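You operate a simulated robot arm through the tools that you are given. There is no shell and no other tool. Be economical: measure what you need, move in short steps, check, and stop when the job is done.

Carry out the task below with a simulated robot arm. There is one attempt and no reset: what you move stays moved.

TASK
Reseat the crooked piece in the tube grip, then clamp both ends.
Fine: open the lower lever, stand the piece straight on its stop, shut both levers and the guard.

It is judged by the outcome, as a careful person would: the job done as asked, and still so three seconds after it is handed in. It fails if anything else is knocked over, pushed out of place, dropped, spilled or broken.

THE ROBOT
A 7-joint arm with a two-finger parallel gripper, fixed in place. Base frame: the origin is at the foot of the arm, x ahead of it, y to its left, z up. Lengths are in m, angles in rad, forces in N, time in s.
Its first joint turns from -1.152 to 1.152 rad. Payload 1.57 kg.
Tool frame: the origin (TCP) lies between the finger pads and is the grasp point; the fingertips stand 0.03 m ahead of it; z points along the fingers, y is the line along which they close. The gripper opens to 0.11 m. The fingers are 0.024 m wide and 0.012 m thick; the gripper's body (0.048 by 0.112 m) begins 0.078 m behind the TCP.
Orientation is that of the tool frame in the base frame, as [roll, pitch, yaw] about the fixed x, y, z axes, in that order (R = Rz(yaw) Ry(pitch) Rx(roll)). With the fingers straight down and closing along the base's y, the tool's x points along the base's -x, its y along +y and its z along -z.

THE INTERFACE
- The arm moves only by the tool step_arm. Its arguments are lists of equal length, an entry for each row: "translation": the shift along the tool's x, y, z in units of 50 mm (1.0 is 50 mm), a list of three; "delta_rot": the turn, a rotation vector about the tool's x, y, z in units of 5 degrees (1.0 is 5 degrees), a list of three; "fingers": the finger opening in m, from 0 to 0.11. In form: {"translation": [[dx, dy, dz], ...], "delta_rot": [[ax, ay, az], ...], "fingers": [fingers, ...]}. A call has 1 to 12 rows; each row shifts and turns the commanded pose from where the row before left it, along the tool's axes as they then stand. A call with a number of a shift or a turn outside -1 to 1 is refused whole. A row lasts 0.2 s, in which the tool goes at most 0.05 m and 0.15 rad; a call with a longer step from one row to the next is refused whole, and so is a gripper value outside its range. A pose out of reach is approached as far as the arm can. The call stops where the force on the tool passes 70 N (or 10 N more than at its start, if that is more) or the arm is blocked; 0.2 s more then pass. The fingers move at their own pace (about 0.108 m/s each) and stop on an object; they squeeze with about 43 N. The grip force told is the motor's: it shows also when the fingers shut on nothing. Time passes only in rows, and 0.2 s behind the last, so rows that do not move let the fingers close. It gives the time, the measured TCP pose, the force on the tool (base axes), the opening and the grip force at its end, in the units of the frame above (readings bear some noise).
- Cameras (640 x 400 px; columns grow to the right, rows downward): "scene" is fixed at [0.1533, -0.3766, 1.4305]; the picture's right is [0.88, -0.47, 0.00], its down [-0.16, -0.30, -0.94] and it looks along [0.44, 0.83, -0.33] (base axes); focal length 332 px, centre (320, 200). "wrist" rides on the gripper at [-0.036, 0, -0.08] in the tool frame; the picture's right is [0.00, -1.00, 0.00], its down [0.97, 0.00, -0.24] and it looks along [0.24, 0.00, 0.97] (tool axes); focal length 218 px, centre (320, 200).
- grab_frame(camera): a new picture of that camera. No time passes.
- pixel_to_xyz(camera, pixels): for up to 12 pixels [column, row] of the newest picture of that camera ("zoom" is the newest enlarged one), the place [x, y, z] in the base frame of the surface seen there, good to about 0.002 m. No time passes.
- zoom(camera, box): a new picture of the part [left, top, right, bottom] of that camera's present view, enlarged. No time passes.
- job_done(): hands the job in; it is judged then, once.

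Work in short steps. Measure before you move; look again where a grasp or a placing could have gone wrong, and mend it. You have 80 turns and 46 pictures in all, the two below and enlarged ones among them. Open the gripper and draw the arm clear of the work before you hand the job in, unless the task says otherwise; then end with one line.

The tools are called after "Request:" by a JSON object that holds its "op" and its "data". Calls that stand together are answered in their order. step_arm: Moves the arm, as the interface text tells. Its arguments: {"type":"object","properties":{"translation":{"type":"array","items":{"type":"array","items":{"type":"number"}}},"delta_rot":{"type":"array","items":{"type":"array","items":{"type":"number"}}},"fingers":{"type":"array","items":{"type":"number"}}},"required":["translation","delta_rot","fingers"]} The other tools are called the same way: grab_frame (camera) takes a picture; pixel_to_xyz (camera, pixels) gives the place of the surface under pixels of a picture; zoom (camera, box) takes an enlarged picture of a part of a camera's view; job_done () hands the job in.

At the start:

```text
t: 0.0
tcp_pos: [0.3127, 0.1802, 1.31]
orientation: [3.141, 0.0, -3.14]
ft_force: [1.2, -0.7, 0.0]
gripper_width: 0.1101
gripper_force: 0.1
```

scene: 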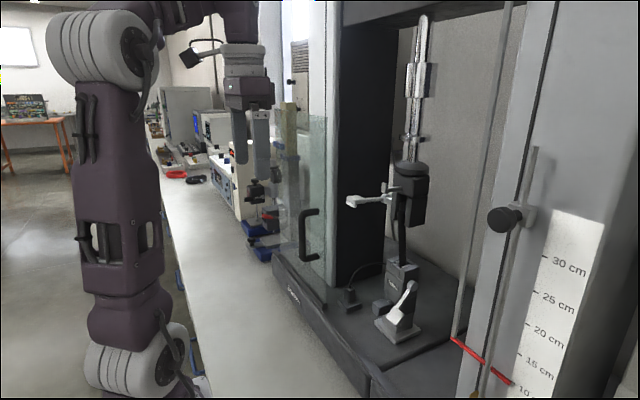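
wrist: 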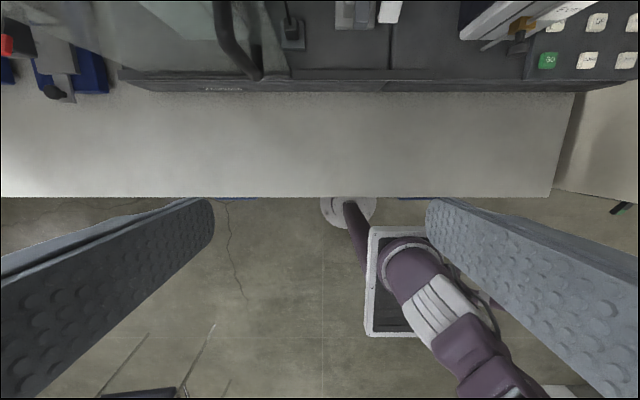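

The scene shows a testing machine with an upper grip near (410,190), a lower grip near (400,290) and a sliding guard at (310,235). I'll enlarge the grips first.

Request:
{"op": "zoom", "data": {"camera": "scene", "box": [330, 140, 470, 350]}}

Request:
{"op": "zoom", "data": {"camera": "scene", "box": [230, 80, 490, 380]}}

```text
1.90 times, centred on (400, 245) of scene
```

zoom: 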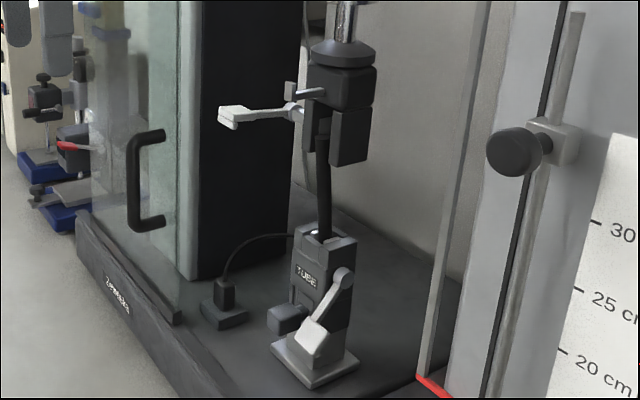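

```text
1.33 times, centred on (360, 230) of scene
```

zoom: 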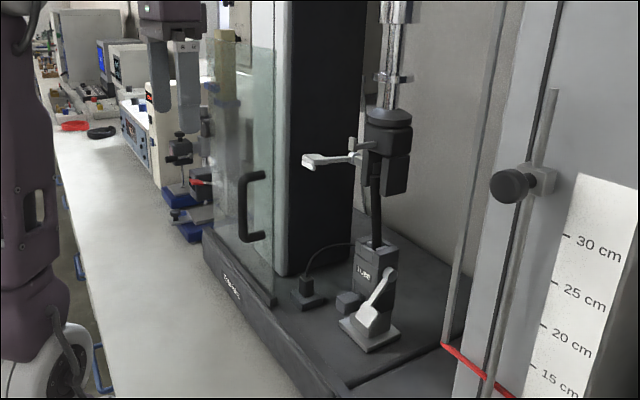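

The black tube leans in the lower grip, the upper lever sticks out at about (230,115), and the lower lever lies down. I'll zoom tighter and measure.

Request:
{"op": "zoom", "data": {"camera": "scene", "box": [340, 170, 440, 232]}}

Request:
{"op": "pixel_to_xyz", "data": {"camera": "zoom", "pixels": [[60, 200], [320, 200], [330, 330], [450, 250], [450, 60]]}}

Request:
{"op": "zoom", "data": {"camera": "scene", "box": [350, 250, 450, 345]}}

```text
6.40 times, centred on (390, 201) of scene
```

zoom: 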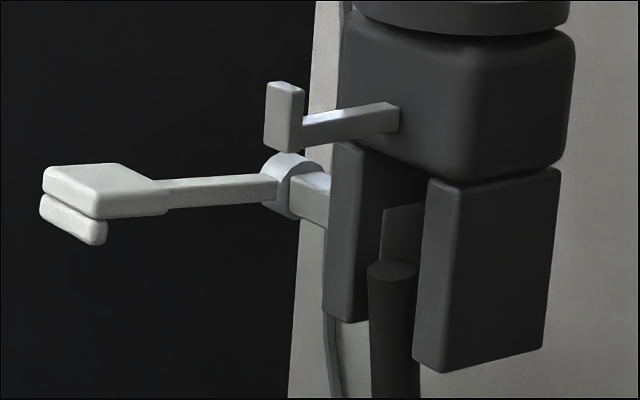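

```text
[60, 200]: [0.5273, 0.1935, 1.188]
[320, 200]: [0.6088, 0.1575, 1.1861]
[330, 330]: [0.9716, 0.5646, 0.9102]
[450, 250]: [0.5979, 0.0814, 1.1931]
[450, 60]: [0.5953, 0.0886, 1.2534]
```

```text
4.21 times, centred on (400, 298) of scene
```

zoom: 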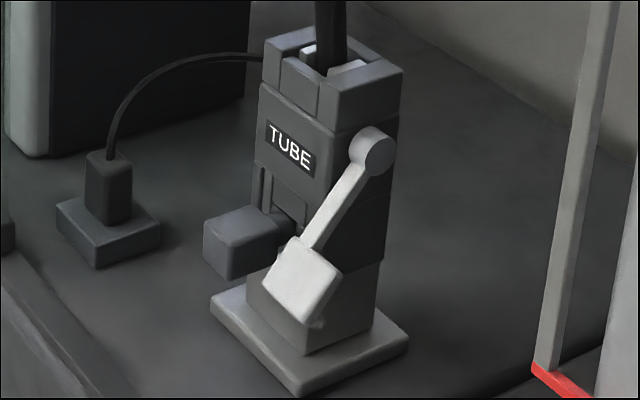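

I'll measure the lower grip points in this newest enlargement.

Request:
{"op": "pixel_to_xyz", "data": {"camera": "zoom", "pixels": [[372, 150], [300, 275], [325, 220], [320, 318], [235, 250], [265, 75], [335, 98], [400, 80], [313, 35], [345, 40], [300, 375], [348, 68]]}}

Request:
{"op": "zoom", "data": {"camera": "scene", "box": [375, 195, 435, 285]}}

```text
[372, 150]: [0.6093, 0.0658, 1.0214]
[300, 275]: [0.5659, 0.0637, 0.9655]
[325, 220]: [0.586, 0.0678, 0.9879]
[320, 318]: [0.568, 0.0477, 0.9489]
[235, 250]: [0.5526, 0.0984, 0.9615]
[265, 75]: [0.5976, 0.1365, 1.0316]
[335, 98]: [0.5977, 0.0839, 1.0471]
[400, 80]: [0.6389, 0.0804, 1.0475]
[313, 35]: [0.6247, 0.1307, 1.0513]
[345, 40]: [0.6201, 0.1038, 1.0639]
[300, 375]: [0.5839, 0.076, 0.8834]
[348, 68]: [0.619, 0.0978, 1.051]
```

```text
4.44 times, centred on (405, 240) of scene
```

zoom: 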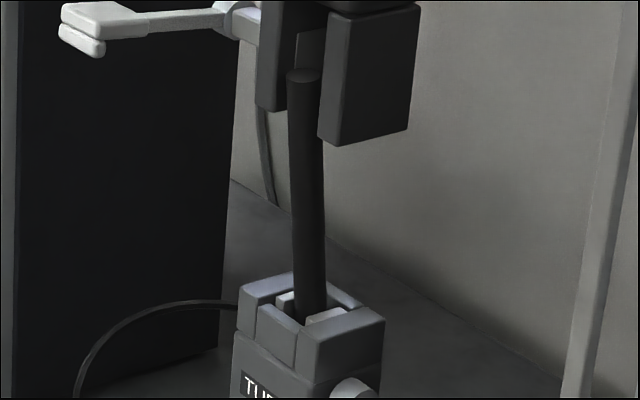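

Request:
{"op": "pixel_to_xyz", "data": {"camera": "zoom", "pixels": [[303, 85], [303, 120], [306, 160], [307, 200], [309, 250], [310, 300], [305, 74], [272, 80], [360, 100], [70, 20], [240, 20], [300, 310]]}}

Request:
{"op": "zoom", "data": {"camera": "scene", "box": [260, 100, 360, 320]}}

Request:
{"op": "pixel_to_xyz", "data": {"camera": "scene", "pixels": [[300, 213], [318, 210], [302, 235], [302, 258], [318, 258], [325, 300], [290, 130], [281, 260], [275, 254], [366, 390], [338, 120], [385, 300]]}}

```text
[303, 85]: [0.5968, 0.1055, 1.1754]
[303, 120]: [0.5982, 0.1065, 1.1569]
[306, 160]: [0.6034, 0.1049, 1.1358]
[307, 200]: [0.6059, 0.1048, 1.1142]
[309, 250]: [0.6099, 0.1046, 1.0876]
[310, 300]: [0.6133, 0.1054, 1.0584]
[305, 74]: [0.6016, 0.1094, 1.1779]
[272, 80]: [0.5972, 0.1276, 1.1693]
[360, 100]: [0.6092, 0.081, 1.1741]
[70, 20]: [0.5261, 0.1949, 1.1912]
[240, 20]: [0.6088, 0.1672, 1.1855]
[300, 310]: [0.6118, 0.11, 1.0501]
```

```text
1.82 times, centred on (310, 210) of scene
```

zoom: 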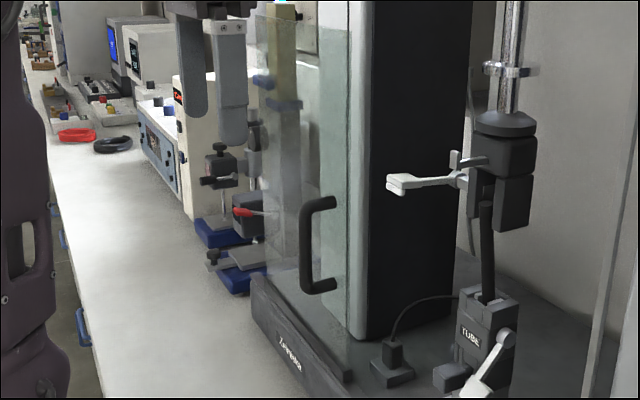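

```text
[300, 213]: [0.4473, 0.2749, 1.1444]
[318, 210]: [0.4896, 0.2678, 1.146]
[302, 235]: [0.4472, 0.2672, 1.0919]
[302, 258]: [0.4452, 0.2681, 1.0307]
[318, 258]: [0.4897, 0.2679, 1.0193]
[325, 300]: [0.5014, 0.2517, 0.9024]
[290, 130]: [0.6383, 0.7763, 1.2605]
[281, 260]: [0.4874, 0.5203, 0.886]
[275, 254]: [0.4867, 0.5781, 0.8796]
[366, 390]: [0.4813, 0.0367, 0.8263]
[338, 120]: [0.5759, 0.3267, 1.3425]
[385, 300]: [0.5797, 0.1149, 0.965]
```

The tube leans about 8° toward -x, and its lower end sits near (0.62, 0.11, 1.05). I'll move to clear space ahead of the machine and start turning the tool horizontal so the wrist camera can inspect the grips.

Request:
{"op": "step_arm", "data": {"translation": [[-0.4, -0.65, 0], [-0.4, -0.65, 0], [-0.4, -0.65, 0], [-0.4, -0.65, 0], [0, 0, 0], [0, 0, 0], [0, 0, 0], [0, 0, 0], [0, 0, 0], [0, 0, 0], [0, 0, 0], [0, 0, 0]], "delta_rot": [[0, 0, 0], [0, 0, 0], [0, 0, 0], [0, 0, 0], [0, -1, 0], [0, -1, 0], [0, -1, 0], [0, -1, 0], [0, -1, 0], [0, -1, 0], [0, -1, 0], [0, -1, 0]], "fingers": [0.06, 0.06, 0.06, 0.06, 0.06, 0.06, 0.06, 0.06, 0.06, 0.06, 0.06, 0.06]}}

Request:
{"op": "step_arm", "data": {"translation": [[0, 0, 0], [0, 0, 0], [0, 0, 0], [0, 0, 0], [0, 0, 0], [0, 0, 0], [0, 0, 0], [0, 0, 0], [0, 0, 0], [0, 0, 0], [0, 0, 0]], "delta_rot": [[0, -1, 0], [0, -1, 0], [0, -1, 0], [0, -1, 0], [0, -1, 0], [0, -1, 0], [0, -1, 0], [0, -1, 0], [0, -1, 0], [0, -1, 0], [0, 0, 0]], "fingers": [0.06, 0.06, 0.06, 0.06, 0.06, 0.06, 0.06, 0.06, 0.06, 0.06, 0.06]}}

Request:
{"op": "grab_frame", "data": {"camera": "wrist"}}

```text
t: 2.6
tcp_pos: [0.3927, 0.0504, 1.3097]
orientation: [-3.141, 0.699, -3.142]
ft_force: [-0.3, 0.0, 0.4]
gripper_width: 0.0602
gripper_force: 0.1
```

```text
t: 5.0
tcp_pos: [0.3927, 0.0501, 1.31]
orientation: [2.834, 1.57, 2.83]
ft_force: [-0.5, -0.3, 0.5]
gripper_width: 0.06
gripper_force: 0.1
```

```text
37 pictures are left
```

wrist: 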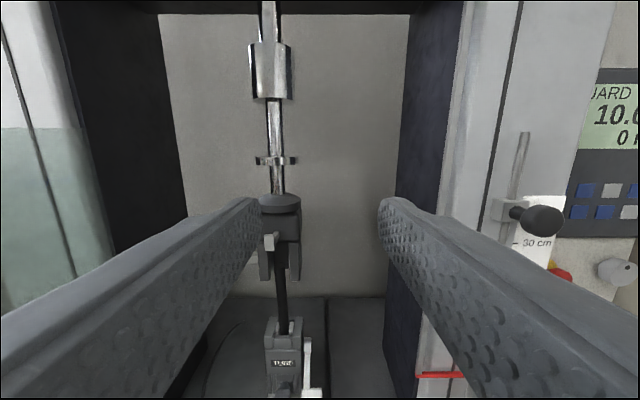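

Horizontal attitude reached; the machine display is at (610,115). I'll lower to about z 1.13 and look again.

Request:
{"op": "step_arm", "data": {"translation": [[0.9, 0.15, 0], [0.9, 0.15, 0], [0.9, 0.15, 0], [0.9, 0.15, 0], [0, 0, 0]], "delta_rot": [[0, 0, 0], [0, 0, 0], [0, 0, 0], [0, 0, 0], [0, 0, 0]], "fingers": [0.11, 0.11, 0.11, 0.11, 0.11]}}

Request:
{"op": "zoom", "data": {"camera": "wrist", "box": [200, 50, 440, 350]}}

Request:
{"op": "zoom", "data": {"camera": "wrist", "box": [270, 50, 380, 150]}}

```text
t: 6.2
tcp_pos: [0.3915, 0.0506, 1.3107]
orientation: [-2.704, 1.571, -2.702]
ft_force: [-1.0, 0.3, -0.4]
gripper_width: 0.11
gripper_force: 0.1
out of reach, approached as far as the arm can: row 1, 2, 3, 4
```

```text
1.33 times, centred on (320, 200) of wrist
```

zoom: 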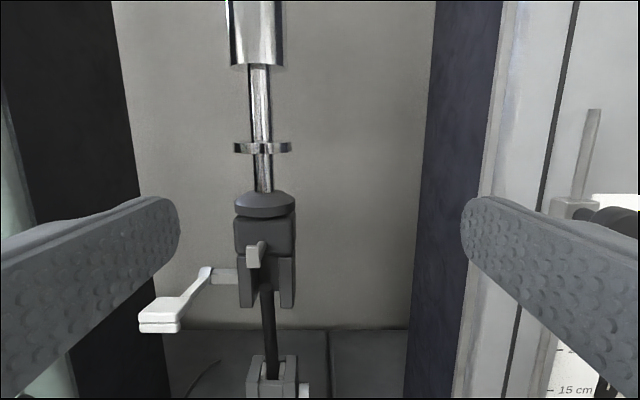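

```text
4.00 times, centred on (325, 100) of wrist
```

zoom: 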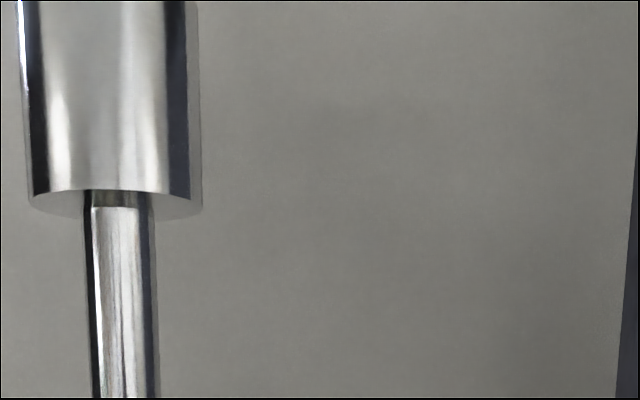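

The arm can't go lower in this attitude at x 0.39. I'll measure the column clearances and then see whether going forward restores reach.

Request:
{"op": "grab_frame", "data": {"camera": "wrist"}}

Request:
{"op": "pixel_to_xyz", "data": {"camera": "wrist", "pixels": [[440, 100], [400, 220], [460, 100], [400, 100], [150, 60], [90, 100], [275, 237], [299, 187], [267, 256], [283, 255], [288, 270], [210, 288]]}}

```text
34 pictures are left
```

wrist: 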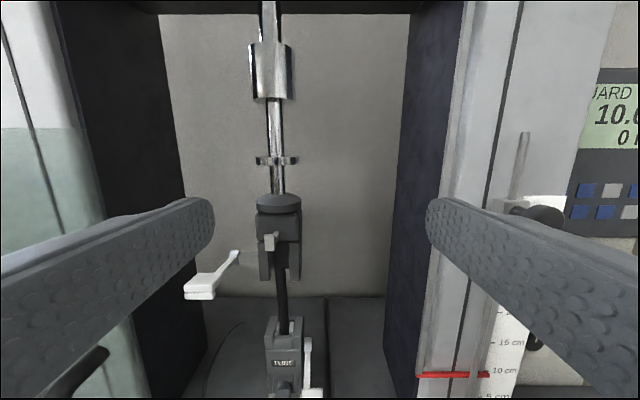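

```text
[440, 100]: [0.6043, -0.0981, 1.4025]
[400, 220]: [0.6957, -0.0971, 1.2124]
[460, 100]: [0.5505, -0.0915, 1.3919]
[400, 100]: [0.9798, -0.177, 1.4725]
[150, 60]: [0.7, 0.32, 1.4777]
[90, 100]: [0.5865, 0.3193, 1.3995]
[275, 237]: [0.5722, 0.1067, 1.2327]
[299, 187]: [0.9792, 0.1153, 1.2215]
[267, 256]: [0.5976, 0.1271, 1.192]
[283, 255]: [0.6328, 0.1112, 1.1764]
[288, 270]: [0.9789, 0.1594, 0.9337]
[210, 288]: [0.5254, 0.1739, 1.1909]
```

The opening between the columns runs from y -0.09 to 0.32, so there is room. I'll advance to x≈0.49 at y 0.05 and try lowering.

Request:
{"op": "step_arm", "data": {"translation": [[0, 0, 0.7], [0, 0, 0.7], [0, 0, 0.4], [0.6, 0, 0], [0.6, 0, 0], [0.6, 0, 0], [0, 0, 0]], "delta_rot": [[0, 0, 0], [0, 0, 0], [0, 0, 0], [0, 0, 0], [0, 0, 0], [0, 0, 0], [0, 0, 0]], "fingers": [0.06, 0.06, 0.06, 0.06, 0.06, 0.06, 0.06]}}

```text
t: 7.8
tcp_pos: [0.4826, 0.0512, 1.2698]
orientation: [-2.875, 1.57, -2.875]
ft_force: [0.1, 0.0, 0.2]
gripper_width: 0.06
gripper_force: 0.0
out of reach, approached as far as the arm can: row 5, 6
```

Low horizontal reach is limited, so I'll tilt to 40° below horizontal while backing off, then descend to inspect the lower grip.

Request:
{"op": "step_arm", "data": {"translation": [[0, 0, -0.8], [0, 0, 0], [0, 0, 0], [0, 0, 0], [0, 0, 0], [0, 0, 0], [0, 0, 0], [0, 0, 0], [0, 0, 0]], "delta_rot": [[0, 0, 0], [0, 1, 0], [0, 1, 0], [0, 1, 0], [0, 1, 0], [0, 1, 0], [0, 1, 0], [0, 1, 0], [0, 1, 0]], "fingers": [0.1, 0.1, 0.1, 0.1, 0.1, 0.1, 0.1, 0.1, 0.1]}}

Request:
{"op": "step_arm", "data": {"translation": [[0.7, 0, 0.6], [0.7, 0, 0.6], [0.7, 0, 0.6], [0.7, 0, 0.6], [0, 0, 0]], "delta_rot": [[0, 0, 0], [0, 0, 0], [0, 0, 0], [0, 0, 0], [0, 0, 0]], "fingers": [0.1, 0.1, 0.1, 0.1, 0.1]}}

Request:
{"op": "grab_frame", "data": {"camera": "wrist"}}

```text
t: 9.8
tcp_pos: [0.4792, 0.0503, 1.2735]
orientation: [-3.141, 0.871, -3.141]
ft_force: [0.2, 0.7, 0.6]
gripper_width: 0.1
gripper_force: 0.0
out of reach, approached as far as the arm can: row 1, 5
```

```text
t: 11.0
tcp_pos: [0.4752, 0.0513, 1.1459]
orientation: [3.133, 0.889, 3.141]
ft_force: [1.0, 0.5, -0.9]
gripper_width: 0.0999
gripper_force: 0.1
out of reach, approached as far as the arm can: row 3, 4
```

```text
33 pictures are left
```

wrist: 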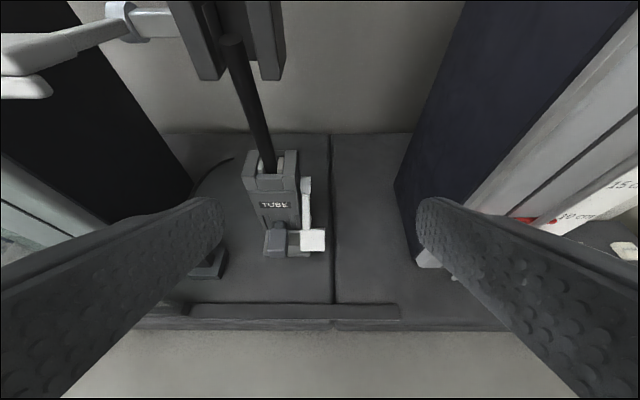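

The view shows the lower grip at (275,205) with the lever paddle at (312,240). I'll enlarge it and measure.

Request:
{"op": "zoom", "data": {"camera": "wrist", "box": [230, 130, 340, 270]}}

Request:
{"op": "pixel_to_xyz", "data": {"camera": "wrist", "pixels": [[302, 232], [323, 232], [323, 248], [303, 250], [311, 240], [306, 182], [305, 215], [295, 195], [288, 240], [265, 240], [278, 225], [295, 245]]}}

```text
2.86 times, centred on (285, 200) of wrist
```

zoom: 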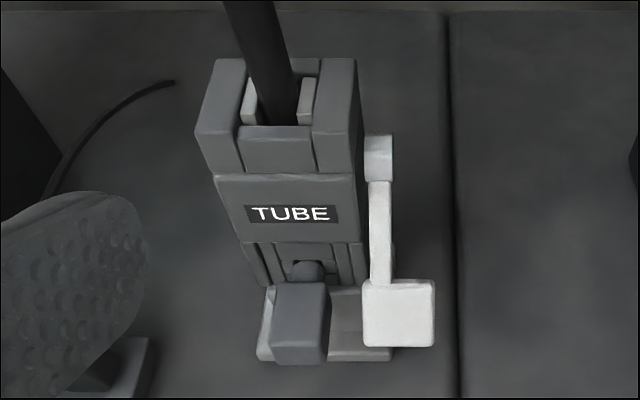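

```text
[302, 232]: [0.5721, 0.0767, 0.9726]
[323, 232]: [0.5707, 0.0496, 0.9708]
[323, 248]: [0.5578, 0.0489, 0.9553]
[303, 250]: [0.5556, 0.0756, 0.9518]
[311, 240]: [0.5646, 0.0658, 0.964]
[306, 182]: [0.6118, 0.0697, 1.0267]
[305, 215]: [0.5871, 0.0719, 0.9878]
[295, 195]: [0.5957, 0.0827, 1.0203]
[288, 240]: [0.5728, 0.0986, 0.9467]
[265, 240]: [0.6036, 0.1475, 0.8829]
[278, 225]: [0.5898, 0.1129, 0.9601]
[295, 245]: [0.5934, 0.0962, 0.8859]
```

The paddle spans y 0.048–0.077 and x 0.556–0.572 at z 0.95–0.97, hanging from a hinge at about (0.61, 0.07, 1.023). I'll hook it from behind and below with closed fingers leaning in from the -y side, so I'm bringing the tool vertical and then turning it 90°.

Request:
{"op": "step_arm", "data": {"translation": [[0, 0, 0], [0, 0, 0], [0, 0, 0], [0, 0, 0], [0, 0, 0], [0, 0, 0], [0, 0, 0], [0, 0, 0], [0, 0, 0], [0, 0, 0]], "delta_rot": [[0, 1, 0], [0, 1, 0], [0, 1, 0], [0, 1, 0], [0, 1, 0], [0, 1, 0], [0, 1, 0], [0, 1, 0], [0, 1, 0], [0, 1, 0]], "fingers": [0, 0, 0, 0, 0, 0, 0, 0, 0, 0]}}

Request:
{"op": "step_arm", "data": {"translation": [[0, -0.2, 0], [0, -0.2, 0], [0, -0.2, 0], [0, 0, 0], [0, 0, 0], [0, 0, 0], [0, 0, 0], [0, 0, 0], [0, 0, 0], [0, 0, 0], [0, 0, 0], [0, 0, 0]], "delta_rot": [[0, 0, 0], [0, 0, 0], [0, 0, 0], [0, 0, 1], [0, 0, 1], [0, 0, 1], [0, 0, 1], [0, 0, 1], [0, 0, 1], [0, 0, 1], [0, 0, 1], [0, 0, 1]], "fingers": [0, 0, 0, 0, 0, 0, 0, 0, 0, 0, 0, 0]}}

Request:
{"op": "step_arm", "data": {"translation": [[0, 0, 0], [0, 0, 0], [0, 0, 0], [0, 0, 0], [0, 0, 0], [0, 0, 0], [0, 0, 0], [0, 0, 0], [0, 0, 0], [0, 0, 0]], "delta_rot": [[0, 0, 1], [0, 0, 1], [0, 0, 1], [0, 0, 1], [0, 0, 1], [0, 0, 1], [0, 0, 1], [0, 0, 1], [0, 0, 1], [0, 0, 0]], "fingers": [0, 0, 0, 0, 0, 0, 0, 0, 0, 0]}}

```text
t: 13.2
tcp_pos: [0.4758, 0.0491, 1.1464]
orientation: [3.141, -0.001, -3.141]
ft_force: [-0.2, 0.5, -0.6]
gripper_width: 0.0
gripper_force: 21.2
```

```text
t: 15.8
tcp_pos: [0.4768, 0.0205, 1.1467]
orientation: [-3.14, 0.0, 2.353]
ft_force: [-0.1, 0.0, 0.2]
gripper_width: 0.0001
gripper_force: 21.5
```

```text
t: 18.0
tcp_pos: [0.4766, 0.0203, 1.1478]
orientation: [3.141, 0.0, 1.569]
ft_force: [-0.7, -0.1, 0.8]
gripper_width: 0.0
gripper_force: 20.7
```

Tool is now turned, with x along +y. Next I lean it 25° and move to a standoff 0.12 m back along the finger line from the hook point.

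Request:
{"op": "step_arm", "data": {"translation": [[0, 0, 0], [0, 0, 0], [0, 0, 0], [0, 0, 0], [0, 0, 0], [-0.272, 0.602, 0.297], [-0.272, 0.602, 0.297], [-0.272, 0.602, 0.297], [-0.272, 0.602, 0.297], [0, 0, 0]], "delta_rot": [[0, 1, 0], [0, 1, 0], [0, 1, 0], [0, 1, 0], [0, 1, 0], [0, 0, 0], [0, 0, 0], [0, 0, 0], [0, 0, 0], [0, 0, 0]], "fingers": [0, 0, 0, 0, 0, 0, 0, 0, 0, 0]}}

Request:
{"op": "grab_frame", "data": {"camera": "wrist"}}

Request:
{"op": "grab_frame", "data": {"camera": "scene"}}

```text
t: 20.1
tcp_pos: [0.5186, 0.0128, 1.1186]
orientation: [-3.115, -0.458, 1.562]
ft_force: [-0.5, -0.2, 1.0]
gripper_width: 0.0
gripper_force: 21.4
stopped in row 10: the arm was blocked; the commanded pose is now the measured one
```

```text
31 pictures are left
```

wrist: 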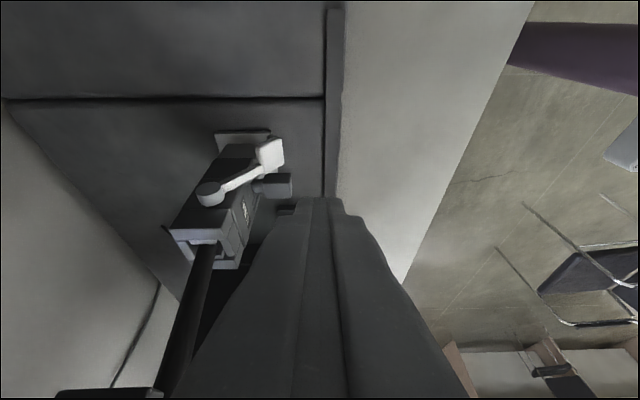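

```text
30 pictures are left
```

scene: 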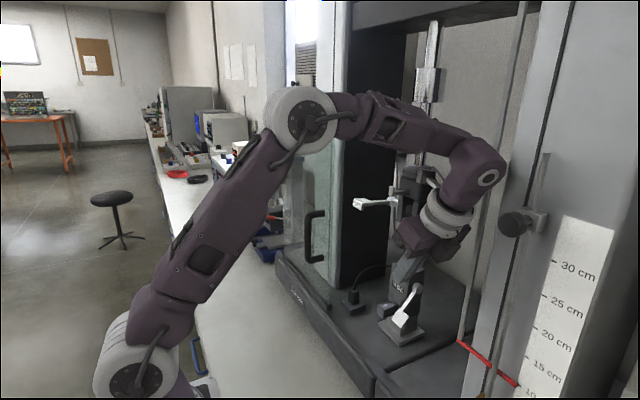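

The arm was blocked at x 0.519; I need to see what it touches. I'm measuring wrist and neighbouring surfaces.

Request:
{"op": "pixel_to_xyz", "data": {"camera": "scene", "pixels": [[488, 180], [505, 165], [470, 150], [430, 115], [460, 225], [470, 200], [415, 245], [415, 175], [430, 175], [445, 195], [515, 215], [525, 100]]}}

Request:
{"op": "zoom", "data": {"camera": "scene", "box": [360, 70, 560, 270]}}

```text
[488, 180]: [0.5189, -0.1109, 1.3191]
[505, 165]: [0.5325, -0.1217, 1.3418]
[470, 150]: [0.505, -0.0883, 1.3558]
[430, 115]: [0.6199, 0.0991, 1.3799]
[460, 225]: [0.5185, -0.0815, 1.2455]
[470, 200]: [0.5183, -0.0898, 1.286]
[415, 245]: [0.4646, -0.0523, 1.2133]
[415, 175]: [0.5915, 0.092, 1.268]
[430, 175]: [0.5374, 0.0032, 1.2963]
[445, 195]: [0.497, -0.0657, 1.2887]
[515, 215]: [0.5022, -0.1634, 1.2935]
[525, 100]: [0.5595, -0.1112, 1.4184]
```

```text
2.00 times, centred on (460, 170) of scene
```

zoom: 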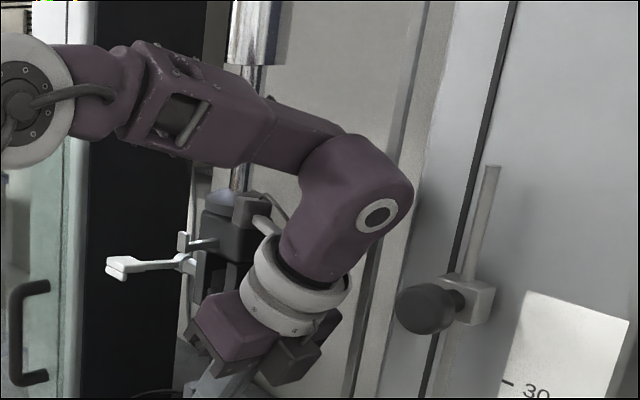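

The wrist elbow (y≈-0.12, x≈0.53) met the right column's front. I'll back off 25 mm, cut the lean to about 12°, and go to a new standoff.

Request:
{"op": "step_arm", "data": {"translation": [[0, -0.5, 0], [0, 0, 0], [0, 0, 0], [0, 0, 0], [0.021, 0.517, 0.194], [0.021, 0.517, 0.194], [0.021, 0.517, 0.194], [0.021, 0.517, 0.194], [0, 0, 0]], "delta_rot": [[0, 0, 0], [0, -1, 0], [0, -1, 0], [0, -0.8, 0], [0, 0, 0], [0, 0, 0], [0, 0, 0], [0, 0, 0], [0, 0, 0]], "fingers": [0, 0, 0, 0, 0, 0, 0, 0, 0]}}

Request:
{"op": "grab_frame", "data": {"camera": "wrist"}}

```text
t: 22.1
tcp_pos: [0.6175, 0.0168, 1.068]
orientation: [-3.107, -0.206, 1.564]
ft_force: [-8.2, -16.7, -1.3]
gripper_width: 0.0
gripper_force: 21.5
```

```text
28 pictures are left
```

wrist: 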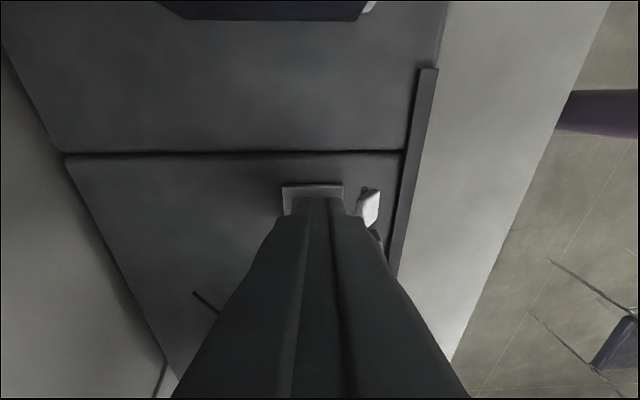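

Readings show -16.7 N in y, so something is touching. I'll look before moving.

Request:
{"op": "zoom", "data": {"camera": "scene", "box": [360, 90, 520, 350]}}

Request:
{"op": "zoom", "data": {"camera": "scene", "box": [370, 140, 490, 240]}}

```text
1.54 times, centred on (440, 220) of scene
```

zoom: 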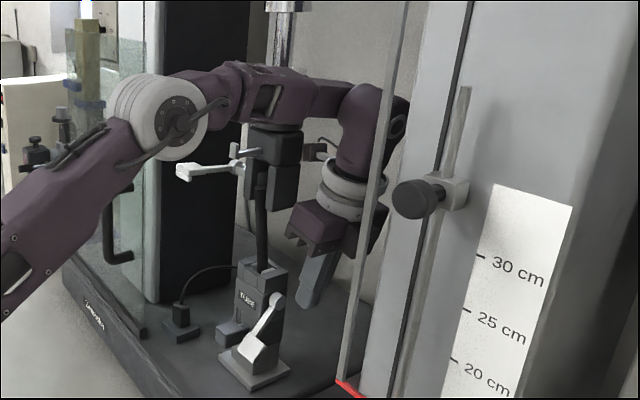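

```text
4.00 times, centred on (430, 190) of scene
```

zoom: 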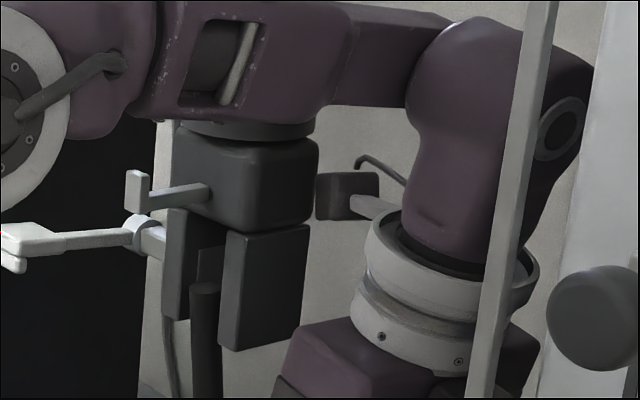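

The forearm runs right across the upper grip collar, so I back straight out toward -x and check the grip stayed put.

Request:
{"op": "step_arm", "data": {"translation": [[-0.1, -0.3, 0], [0, -0.5, 0], [0, -0.5, 0], [0, -0.5, 0], [0, -0.5, 0], [0, 0, 0]], "delta_rot": [[0, 0, 0], [0, 0, 0], [0, 0, 0], [0, 0, 0], [0, 0, 0], [0, 0, 0]], "fingers": [0, 0, 0, 0, 0, 0]}}

Request:
{"op": "grab_frame", "data": {"camera": "scene"}}

Request:
{"op": "pixel_to_xyz", "data": {"camera": "scene", "pixels": [[410, 178], [355, 200], [410, 190], [425, 200], [402, 235], [310, 110], [280, 150], [340, 105], [370, 120], [420, 130], [450, 140], [470, 170]]}}

```text
t: 23.5
tcp_pos: [0.5009, 0.0139, 1.0712]
orientation: [-3.109, -0.207, 1.563]
ft_force: [-0.3, 0.2, 0.1]
gripper_width: 0.0
gripper_force: 21.3
```

```text
25 pictures are left
```

scene: 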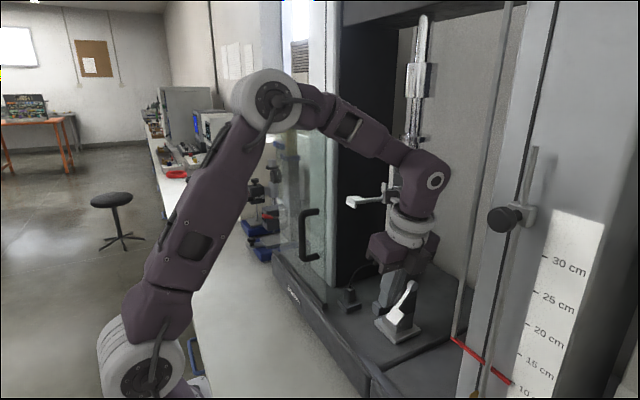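

```text
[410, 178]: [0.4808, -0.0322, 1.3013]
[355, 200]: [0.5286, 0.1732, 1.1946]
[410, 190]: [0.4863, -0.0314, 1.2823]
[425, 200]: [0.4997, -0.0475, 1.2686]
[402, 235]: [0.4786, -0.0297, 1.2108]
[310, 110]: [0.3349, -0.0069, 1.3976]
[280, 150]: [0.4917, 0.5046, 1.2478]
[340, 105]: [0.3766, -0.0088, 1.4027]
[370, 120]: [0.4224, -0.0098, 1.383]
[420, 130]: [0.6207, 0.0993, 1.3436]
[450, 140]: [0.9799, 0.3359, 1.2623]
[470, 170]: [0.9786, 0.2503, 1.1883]
```

Nothing got displaced: the upper paddle still reads (0.529, 0.173, 1.195). The contact most likely came from the wrist-side module facing +y. I'll return to the original yaw so it faces the robot, and then hook with only the left finger, gripper partly open.

Request:
{"op": "step_arm", "data": {"translation": [[0, 0, 0], [0, 0, 0], [0, 0, 0], [0, 0, 0], [0, 0, 0], [0, 0, 0], [0, 0, 0], [0, 0, 0], [0, 0, 0], [0, 0, 0], [0, 0, 0], [0, 0, 0]], "delta_rot": [[0, -1, 0], [0, -1, 0], [0, -0.37, 0], [0, 0, -1], [0, 0, -1], [0, 0, -1], [0, 0, -1], [0, 0, -1], [0, 0, -1], [0, 0, -1], [0, 0, -1], [0, 0, -1]], "fingers": [0, 0, 0, 0, 0, 0, 0, 0, 0, 0, 0, 0]}}

Request:
{"op": "step_arm", "data": {"translation": [[0, 0, 0], [0, 0, 0], [0, 0, 0], [0, 0, 0], [0, 0, 0], [0, 0, 0], [0, 0, 0], [0, 0, 0], [0, 0, 0], [0, 0, 0]], "delta_rot": [[0, 0, -1], [0, 0, -1], [0, 0, -1], [0, 0, -1], [0, 0, -1], [0, 0, -1], [0, 0, -1], [0, 0, -1], [0, 0, -1], [0, 0, 0]], "fingers": [0.05, 0.05, 0.05, 0.05, 0.05, 0.05, 0.05, 0.05, 0.05, 0.05]}}

```text
t: 26.1
tcp_pos: [0.5019, 0.014, 1.0696]
orientation: [-3.119, -0.025, 2.358]
ft_force: [0.0, 0.1, 0.5]
gripper_width: 0.0001
gripper_force: 21.2
```

```text
t: 28.3
tcp_pos: [0.5005, 0.0147, 1.0703]
orientation: [3.141, -0.033, -3.14]
ft_force: [0.2, -0.4, 0.0]
gripper_width: 0.05
gripper_force: 0.0
```

Orientation is back to near-vertical. Leaning 12°, moving over to x 0.597 and lowering most of the way beside the lever.

Request:
{"op": "step_arm", "data": {"translation": [[0, 0, 0], [0, 0, 0], [0, 0, 0], [-0.643, 0, 0], [-0.643, 0, 0], [-0.643, 0, 0], [0, 0, 0], [0, -0.12, 0.56], [0, -0.12, 0.56], [0, 0, 0]], "delta_rot": [[-1, 0, 0], [-1, 0, 0], [-0.4, 0, 0], [0, 0, 0], [0, 0, 0], [0, 0, 0], [0, 0, 0], [0, 0, 0], [0, 0, 0], [0, 0, 0]], "fingers": [0.05, 0.05, 0.05, 0.05, 0.05, 0.05, 0.05, 0.05, 0.05, 0.05]}}

Request:
{"op": "zoom", "data": {"camera": "scene", "box": [340, 170, 460, 350]}}

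Request:
{"op": "grab_frame", "data": {"camera": "wrist"}}

```text
t: 30.5
tcp_pos: [0.5967, 0.0132, 1.0095]
orientation: [2.934, -0.033, 3.141]
ft_force: [0.2, 0.4, 0.3]
gripper_width: 0.0499
gripper_force: 0.1
```

```text
2.22 times, centred on (400, 260) of scene
```

zoom: 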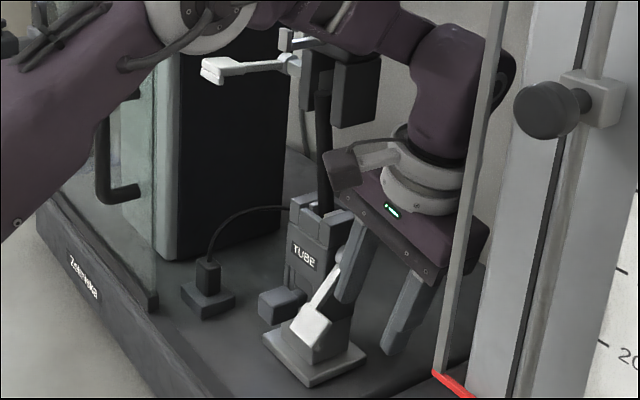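

```text
23 pictures are left
```

wrist: 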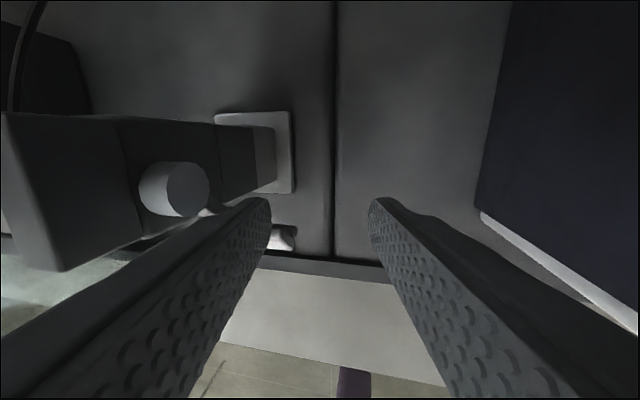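

The left finger stands beside the lever arm with no force reported. I'll lower the rest, slide 11 mm to +y behind the paddle, and ease -x.

Request:
{"op": "step_arm", "data": {"translation": [[0, -0.112, 0.528], [0, -0.112, 0.528], [0, 0.215, 0.046], [0, 0, 0], [0.2, 0, 0], [0.2, 0, 0], [0, 0, 0]], "delta_rot": [[0, 0, 0], [0, 0, 0], [0, 0, 0], [0, 0, 0], [0, 0, 0], [0, 0, 0], [0, 0, 0]], "fingers": [0.05, 0.05, 0.05, 0.05, 0.05, 0.05, 0.05]}}

Request:
{"op": "zoom", "data": {"camera": "scene", "box": [350, 240, 450, 340]}}

```text
t: 32.1
tcp_pos: [0.5784, 0.0245, 0.9596]
orientation: [2.929, -0.018, 3.138]
ft_force: [35.5, -1.2, 35.9]
gripper_width: 0.0553
gripper_force: 2.9
```

```text
4.00 times, centred on (400, 290) of scene
```

zoom: 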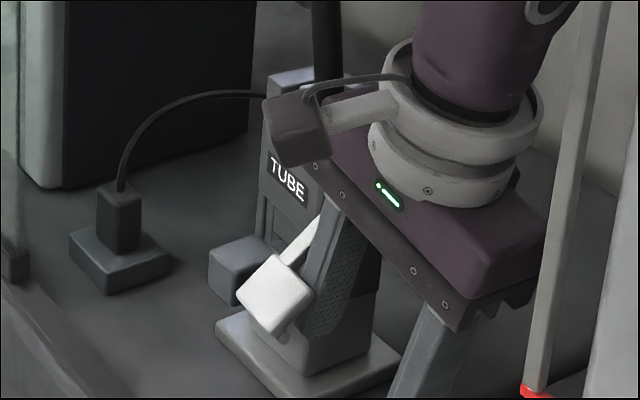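

The finger bears on the paddle underside (35 N in x, 36 N in z from friction). I'll follow the lever's arc, moving -x and up.

Request:
{"op": "step_arm", "data": {"translation": [[0.12, 0.03, -0.14], [0.16, 0.026, -0.12], [0.16, 0.026, -0.12], [0, 0, 0]], "delta_rot": [[0, 0, 0], [0, 0, 0], [0, 0, 0], [0, 0, 0]], "fingers": [0.05, 0.05, 0.05, 0.05]}}

Request:
{"op": "zoom", "data": {"camera": "scene", "box": [350, 240, 450, 340]}}

```text
t: 32.8
tcp_pos: [0.5673, 0.0249, 0.9775]
orientation: [2.928, 0.002, 3.133]
ft_force: [13.2, 4.5, 4.6]
gripper_width: 0.0552
gripper_force: 2.9
stopped in row 3: the force on the tool passed its limit (the readings are from after the stop); the commanded pose is now the measured one
```

```text
4.00 times, centred on (400, 290) of scene
```

zoom: 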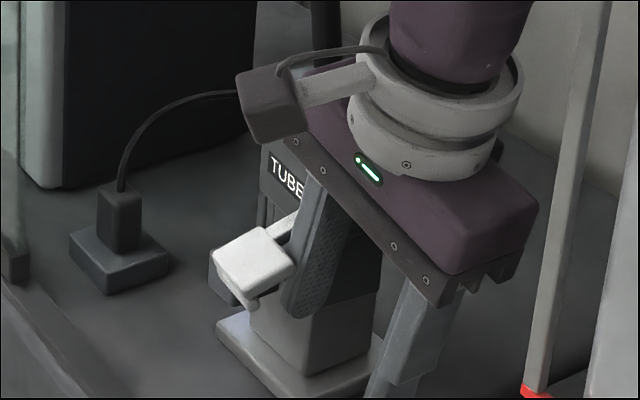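

The lever swings up; the paddle now lies flatter. I measure it before continuing.

Request:
{"op": "pixel_to_xyz", "data": {"camera": "zoom", "pixels": [[255, 255], [285, 265], [245, 290], [225, 245], [285, 225], [265, 230], [250, 303]]}}

```text
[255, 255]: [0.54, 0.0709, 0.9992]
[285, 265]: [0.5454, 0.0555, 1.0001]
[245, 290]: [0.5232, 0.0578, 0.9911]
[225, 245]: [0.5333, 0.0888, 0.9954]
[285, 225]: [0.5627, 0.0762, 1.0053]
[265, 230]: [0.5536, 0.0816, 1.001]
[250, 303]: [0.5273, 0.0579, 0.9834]
```

The lever sits about 19° below horizontal, with the paddle at (0.54, 0.067, 0.99), now above the front block. I'll withdraw the finger, come over the paddle, and stop at a standoff to pinch it along y.

Request:
{"op": "step_arm", "data": {"translation": [[-0.16, -0.235, -0.05], [0, 0.173, -0.814], [0, 0.173, -0.814], [0.373, 0.407, 0.087], [0.373, 0.407, 0.087], [0, 0, 0]], "delta_rot": [[0, 0, 0], [0, 0, 0], [0, 0, 0], [0, 0, 0], [0, 0, 0], [0, 0, 0]], "fingers": [0.05, 0.05, 0.07, 0.08, 0.08, 0.08]}}

Request:
{"op": "grab_frame", "data": {"camera": "wrist"}}

Request:
{"op": "pixel_to_xyz", "data": {"camera": "wrist", "pixels": [[320, 200], [300, 200], [340, 200], [320, 180], [320, 220], [280, 200], [290, 180]]}}

```text
t: 34.2
tcp_pos: [0.537, 0.0544, 1.0621]
orientation: [2.931, -0.003, 3.135]
ft_force: [1.2, 0.8, -0.3]
gripper_width: 0.08
gripper_force: 0.1
```

```text
20 pictures are left
```

wrist: 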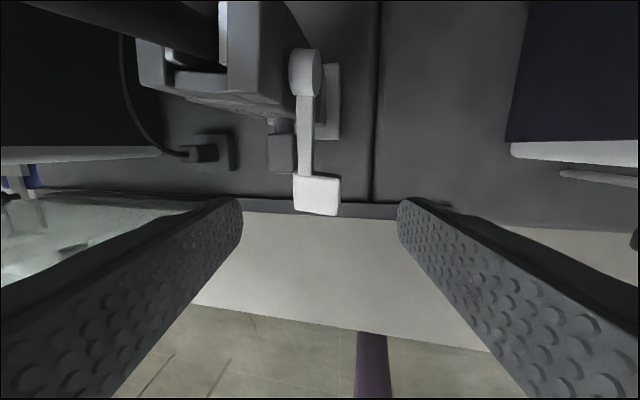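

```text
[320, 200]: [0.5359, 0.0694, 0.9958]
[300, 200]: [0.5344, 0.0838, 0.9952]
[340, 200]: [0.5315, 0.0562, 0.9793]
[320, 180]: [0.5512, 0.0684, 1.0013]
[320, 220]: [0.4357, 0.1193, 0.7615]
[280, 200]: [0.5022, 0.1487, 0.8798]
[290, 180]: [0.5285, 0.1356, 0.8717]
```

The paddle is centred between the open fingers (pixels 295–340, y≈0.056–0.086). Descending 52 mm along the tool and closing.

Request:
{"op": "step_arm", "data": {"translation": [[0, 0.02, 0.52], [0, 0.02, 0.52], [0, 0, 0], [0, 0, 0], [0, 0, 0]], "delta_rot": [[0, 0, 0], [0, 0, 0], [0, 0, 0], [0, 0, 0], [0, 0, 0]], "fingers": [0.08, 0.08, 0.02, 0.02, 0.02]}}

```text
t: 35.4
tcp_pos: [0.5369, 0.0661, 1.0104]
orientation: [2.932, -0.003, 3.132]
ft_force: [1.1, -1.7, 0.3]
gripper_width: 0.0339
gripper_force: 41.3
```

Paddle gripped (0.034 m, 41 N). Lifting it along the arc by about 25 mm.

Request:
{"op": "step_arm", "data": {"translation": [[0.04, 0.035, -0.163], [0.03, 0.035, -0.163], [0.01, 0.035, -0.163], [0, 0, 0]], "delta_rot": [[0, 0, 0], [0, 0, 0], [0, 0, 0], [0, 0, 0]], "fingers": [0.02, 0.02, 0.02, 0.02]}}

Request:
{"op": "zoom", "data": {"camera": "scene", "box": [340, 170, 440, 340]}}

```text
t: 36.4
tcp_pos: [0.5324, 0.0671, 1.035]
orientation: [2.93, -0.006, 3.135]
ft_force: [-3.0, -0.4, -14.4]
gripper_width: 0.0338
gripper_force: 42.1
```

```text
2.35 times, centred on (390, 255) of scene
```

zoom: 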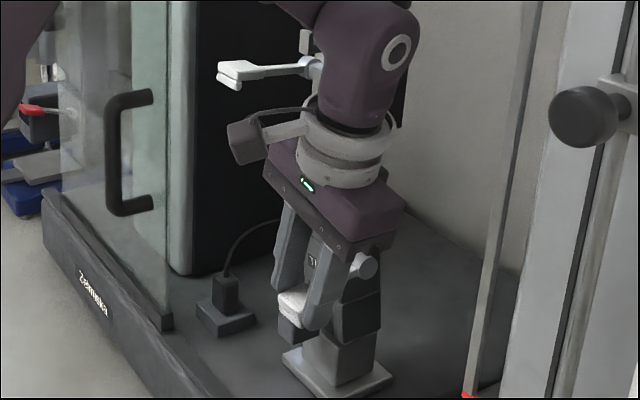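

Lifted 25 mm with -14 N resisting. I'll release, retreat up, and see where the lever stays.

Request:
{"op": "step_arm", "data": {"translation": [[0, 0, 0], [0, 0, 0], [0, 0, -0.7], [0, 0, -0.7], [0.6, 0, -0.3], [0, 0, 0]], "delta_rot": [[0, 0, 0], [0, 0, 0], [0, 0, 0], [0, 0, 0], [0, 0, 0], [0, 0, 0]], "fingers": [0.08, 0.08, 0.08, 0.08, 0.08, 0.08]}}

Request:
{"op": "grab_frame", "data": {"camera": "wrist"}}

Request:
{"op": "pixel_to_xyz", "data": {"camera": "wrist", "pixels": [[312, 135], [312, 145], [312, 90], [230, 30], [240, 50], [250, 20], [300, 130]]}}

```text
t: 37.8
tcp_pos: [0.5019, 0.0495, 1.118]
orientation: [2.929, -0.004, 3.133]
ft_force: [0.2, -0.2, -0.2]
gripper_width: 0.0798
gripper_force: 0.0
```

```text
18 pictures are left
```

wrist: 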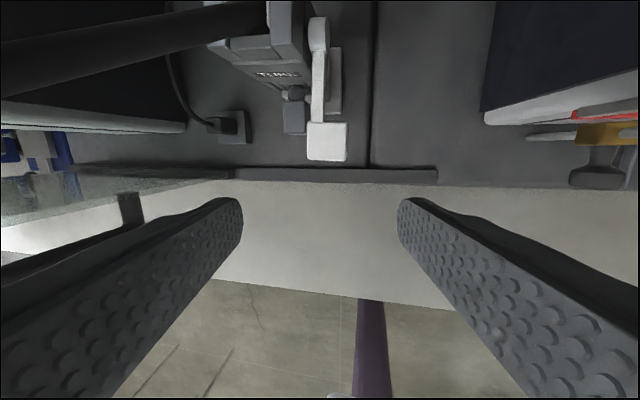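

```text
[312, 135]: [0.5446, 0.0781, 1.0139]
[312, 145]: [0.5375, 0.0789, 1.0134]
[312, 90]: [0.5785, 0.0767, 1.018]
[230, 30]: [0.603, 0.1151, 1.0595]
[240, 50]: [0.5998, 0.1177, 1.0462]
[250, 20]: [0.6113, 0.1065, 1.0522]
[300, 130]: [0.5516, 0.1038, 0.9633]
```

The lever now stands about level with its paddle top at z 1.013, matching the upper one, so it's open. I'll go up, square the tool, yaw 20° toward +y (to clear the upper lever at y≈0.165) and pitch 45° for the tube grasp.

Request:
{"op": "step_arm", "data": {"translation": [[0, 0, -0.55], [0, 0, -0.55], [0, 0, -0.55], [0.3, 0, 0], [0.3, 0, 0], [0.3, 0, 0], [0, 0, 0], [0, 0, 0], [0, 0, 0], [0, 0, 0], [0, 0, 0]], "delta_rot": [[1, 0, 0], [1, 0, 0], [0.43, 0, 0], [0, 0, -1], [0, 0, -1], [0, 0, -1], [0, 0, -1], [0, -1, 0], [0, -1, 0], [0, -1, 0], [0, -1, 0]], "fingers": [0.06, 0.06, 0.06, 0.06, 0.06, 0.06, 0.06, 0.06, 0.06, 0.06, 0.06]}}

Request:
{"op": "step_arm", "data": {"translation": [[0, 0, 0], [0, 0, 0], [0, 0, 0], [0, 0, 0], [0, 0, 0], [0, 0, 0]], "delta_rot": [[0, -1, 0], [0, -1, 0], [0, -1, 0], [0, -1, 0], [0, -1, 0], [0, 0, 0]], "fingers": [0.06, 0.06, 0.06, 0.06, 0.06, 0.06]}}

Request:
{"op": "zoom", "data": {"camera": "scene", "box": [360, 170, 450, 300]}}

Request:
{"op": "grab_frame", "data": {"camera": "wrist"}}

```text
t: 40.2
tcp_pos: [0.4587, 0.0354, 1.199]
orientation: [3.141, 0.347, -2.799]
ft_force: [0.3, -0.7, 0.3]
gripper_width: 0.06
gripper_force: 0.2
```

```text
t: 41.6
tcp_pos: [0.4602, 0.0357, 1.2005]
orientation: [-3.141, 0.783, -2.802]
ft_force: [-0.3, -0.5, -0.6]
gripper_width: 0.06
gripper_force: 0.1
```

```text
3.08 times, centred on (405, 235) of scene
```

zoom: 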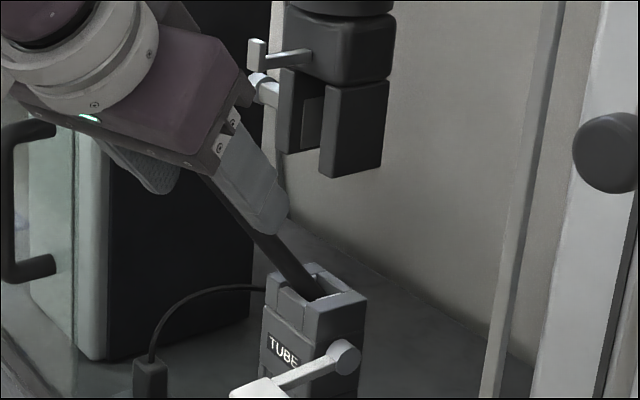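

```text
16 pictures are left
```

wrist: 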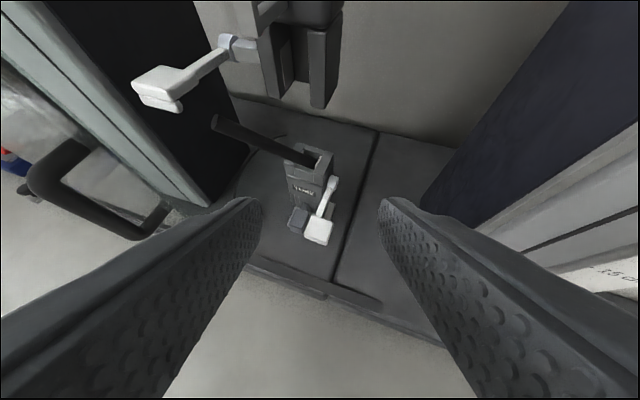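

With the lever open, the tube has tipped far over toward -x but stays in the socket. I measure its axis now.

Request:
{"op": "pixel_to_xyz", "data": {"camera": "wrist", "pixels": [[217, 125], [230, 130], [245, 136], [260, 142], [275, 148], [290, 154], [302, 159], [308, 162], [214, 118], [325, 150], [290, 152], [168, 90]]}}

Request:
{"op": "zoom", "data": {"camera": "wrist", "box": [200, 95, 350, 250]}}

```text
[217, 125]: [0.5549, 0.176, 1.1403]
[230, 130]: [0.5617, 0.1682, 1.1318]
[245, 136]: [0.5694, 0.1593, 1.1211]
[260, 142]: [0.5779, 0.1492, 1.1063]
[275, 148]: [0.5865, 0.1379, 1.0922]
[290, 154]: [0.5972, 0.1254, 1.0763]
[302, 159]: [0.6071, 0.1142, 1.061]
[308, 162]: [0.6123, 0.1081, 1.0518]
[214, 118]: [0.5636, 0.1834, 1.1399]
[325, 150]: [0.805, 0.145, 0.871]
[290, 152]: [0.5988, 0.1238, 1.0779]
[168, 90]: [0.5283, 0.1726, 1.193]
```

```text
2.58 times, centred on (275, 172) of wrist
```

zoom: 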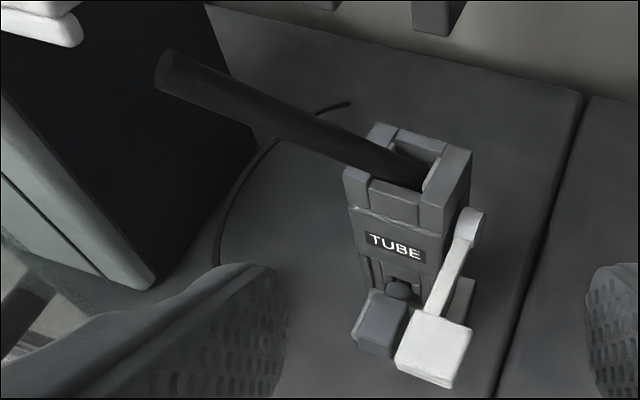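

The tube now leans 45° along (-0.46, 0.54, 0.71) from the socket mouth at (0.612, 0.108, 1.052), so it needs caging and swinging upright. I go to a standoff with fingers fully open, aimed at about (0.58, 0.108, 1.097).

Request:
{"op": "step_arm", "data": {"translation": [[-0.163, 0.182, 0.6], [-0.163, 0.182, 0.6], [-0.163, 0.182, 0.6], [0, 0, 0]], "delta_rot": [[0, 0, 0], [0, 0, 0], [0, 0, 0], [0, 0, 0]], "fingers": [0.11, 0.11, 0.11, 0.11]}}

Request:
{"op": "grab_frame", "data": {"camera": "wrist"}}

```text
t: 42.6
tcp_pos: [0.5263, 0.0882, 1.1525]
orientation: [3.141, 0.782, -2.801]
ft_force: [0.4, -0.1, 0.1]
gripper_width: 0.1102
gripper_force: 0.0
```

```text
14 pictures are left
```

wrist: 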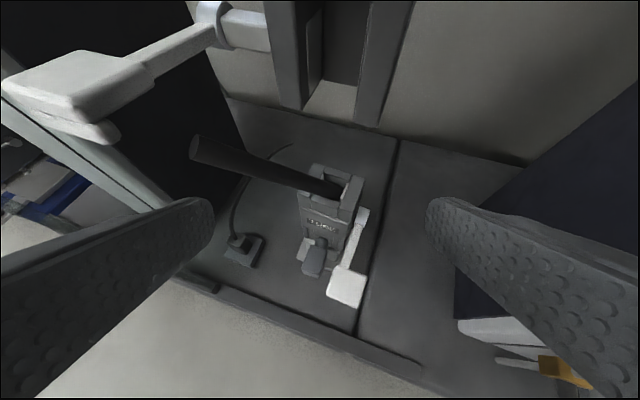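

Reachable and free. I check the lever arm and the tube end relative to the left finger before advancing.

Request:
{"op": "pixel_to_xyz", "data": {"camera": "wrist", "pixels": [[195, 150], [205, 160], [240, 170], [280, 180], [320, 190], [170, 50], [240, 40], [110, 80], [275, 60], [300, 108], [365, 120], [347, 185]]}}

```text
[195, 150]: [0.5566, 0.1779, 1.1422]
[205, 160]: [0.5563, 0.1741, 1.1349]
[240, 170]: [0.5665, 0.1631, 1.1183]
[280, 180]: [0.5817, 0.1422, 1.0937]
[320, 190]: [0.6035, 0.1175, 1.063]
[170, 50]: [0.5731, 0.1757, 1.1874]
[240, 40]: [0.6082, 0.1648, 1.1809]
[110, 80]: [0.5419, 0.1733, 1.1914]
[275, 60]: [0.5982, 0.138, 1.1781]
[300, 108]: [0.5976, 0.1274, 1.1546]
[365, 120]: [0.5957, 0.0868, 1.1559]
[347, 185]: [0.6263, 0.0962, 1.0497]
```

The lever arm is at y≈0.173 and the jaw bottoms at z≈1.153, which leaves clearance. Advancing 75 mm along the fingers.

Request:
{"op": "step_arm", "data": {"translation": [[0.03, 0.04, 0.5], [0.03, 0.04, 0.5], [0.03, 0.04, 0.5], [0, 0, 0]], "delta_rot": [[0, 0, 0], [0, 0, 0], [0, 0, 0], [0, 0, 0]], "fingers": [0.11, 0.11, 0.11, 0.11]}}

Request:
{"op": "grab_frame", "data": {"camera": "wrist"}}

```text
t: 43.6
tcp_pos: [0.5714, 0.1091, 1.0979]
orientation: [-3.14, 0.783, -2.798]
ft_force: [0.3, 0.6, 0.6]
gripper_width: 0.1099
gripper_force: 0.0
```

```text
13 pictures are left
```

wrist: 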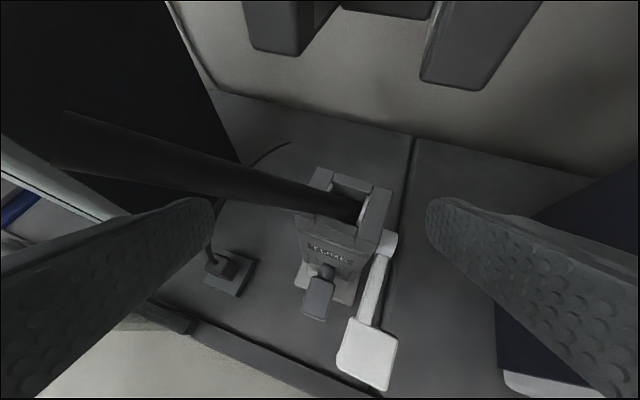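

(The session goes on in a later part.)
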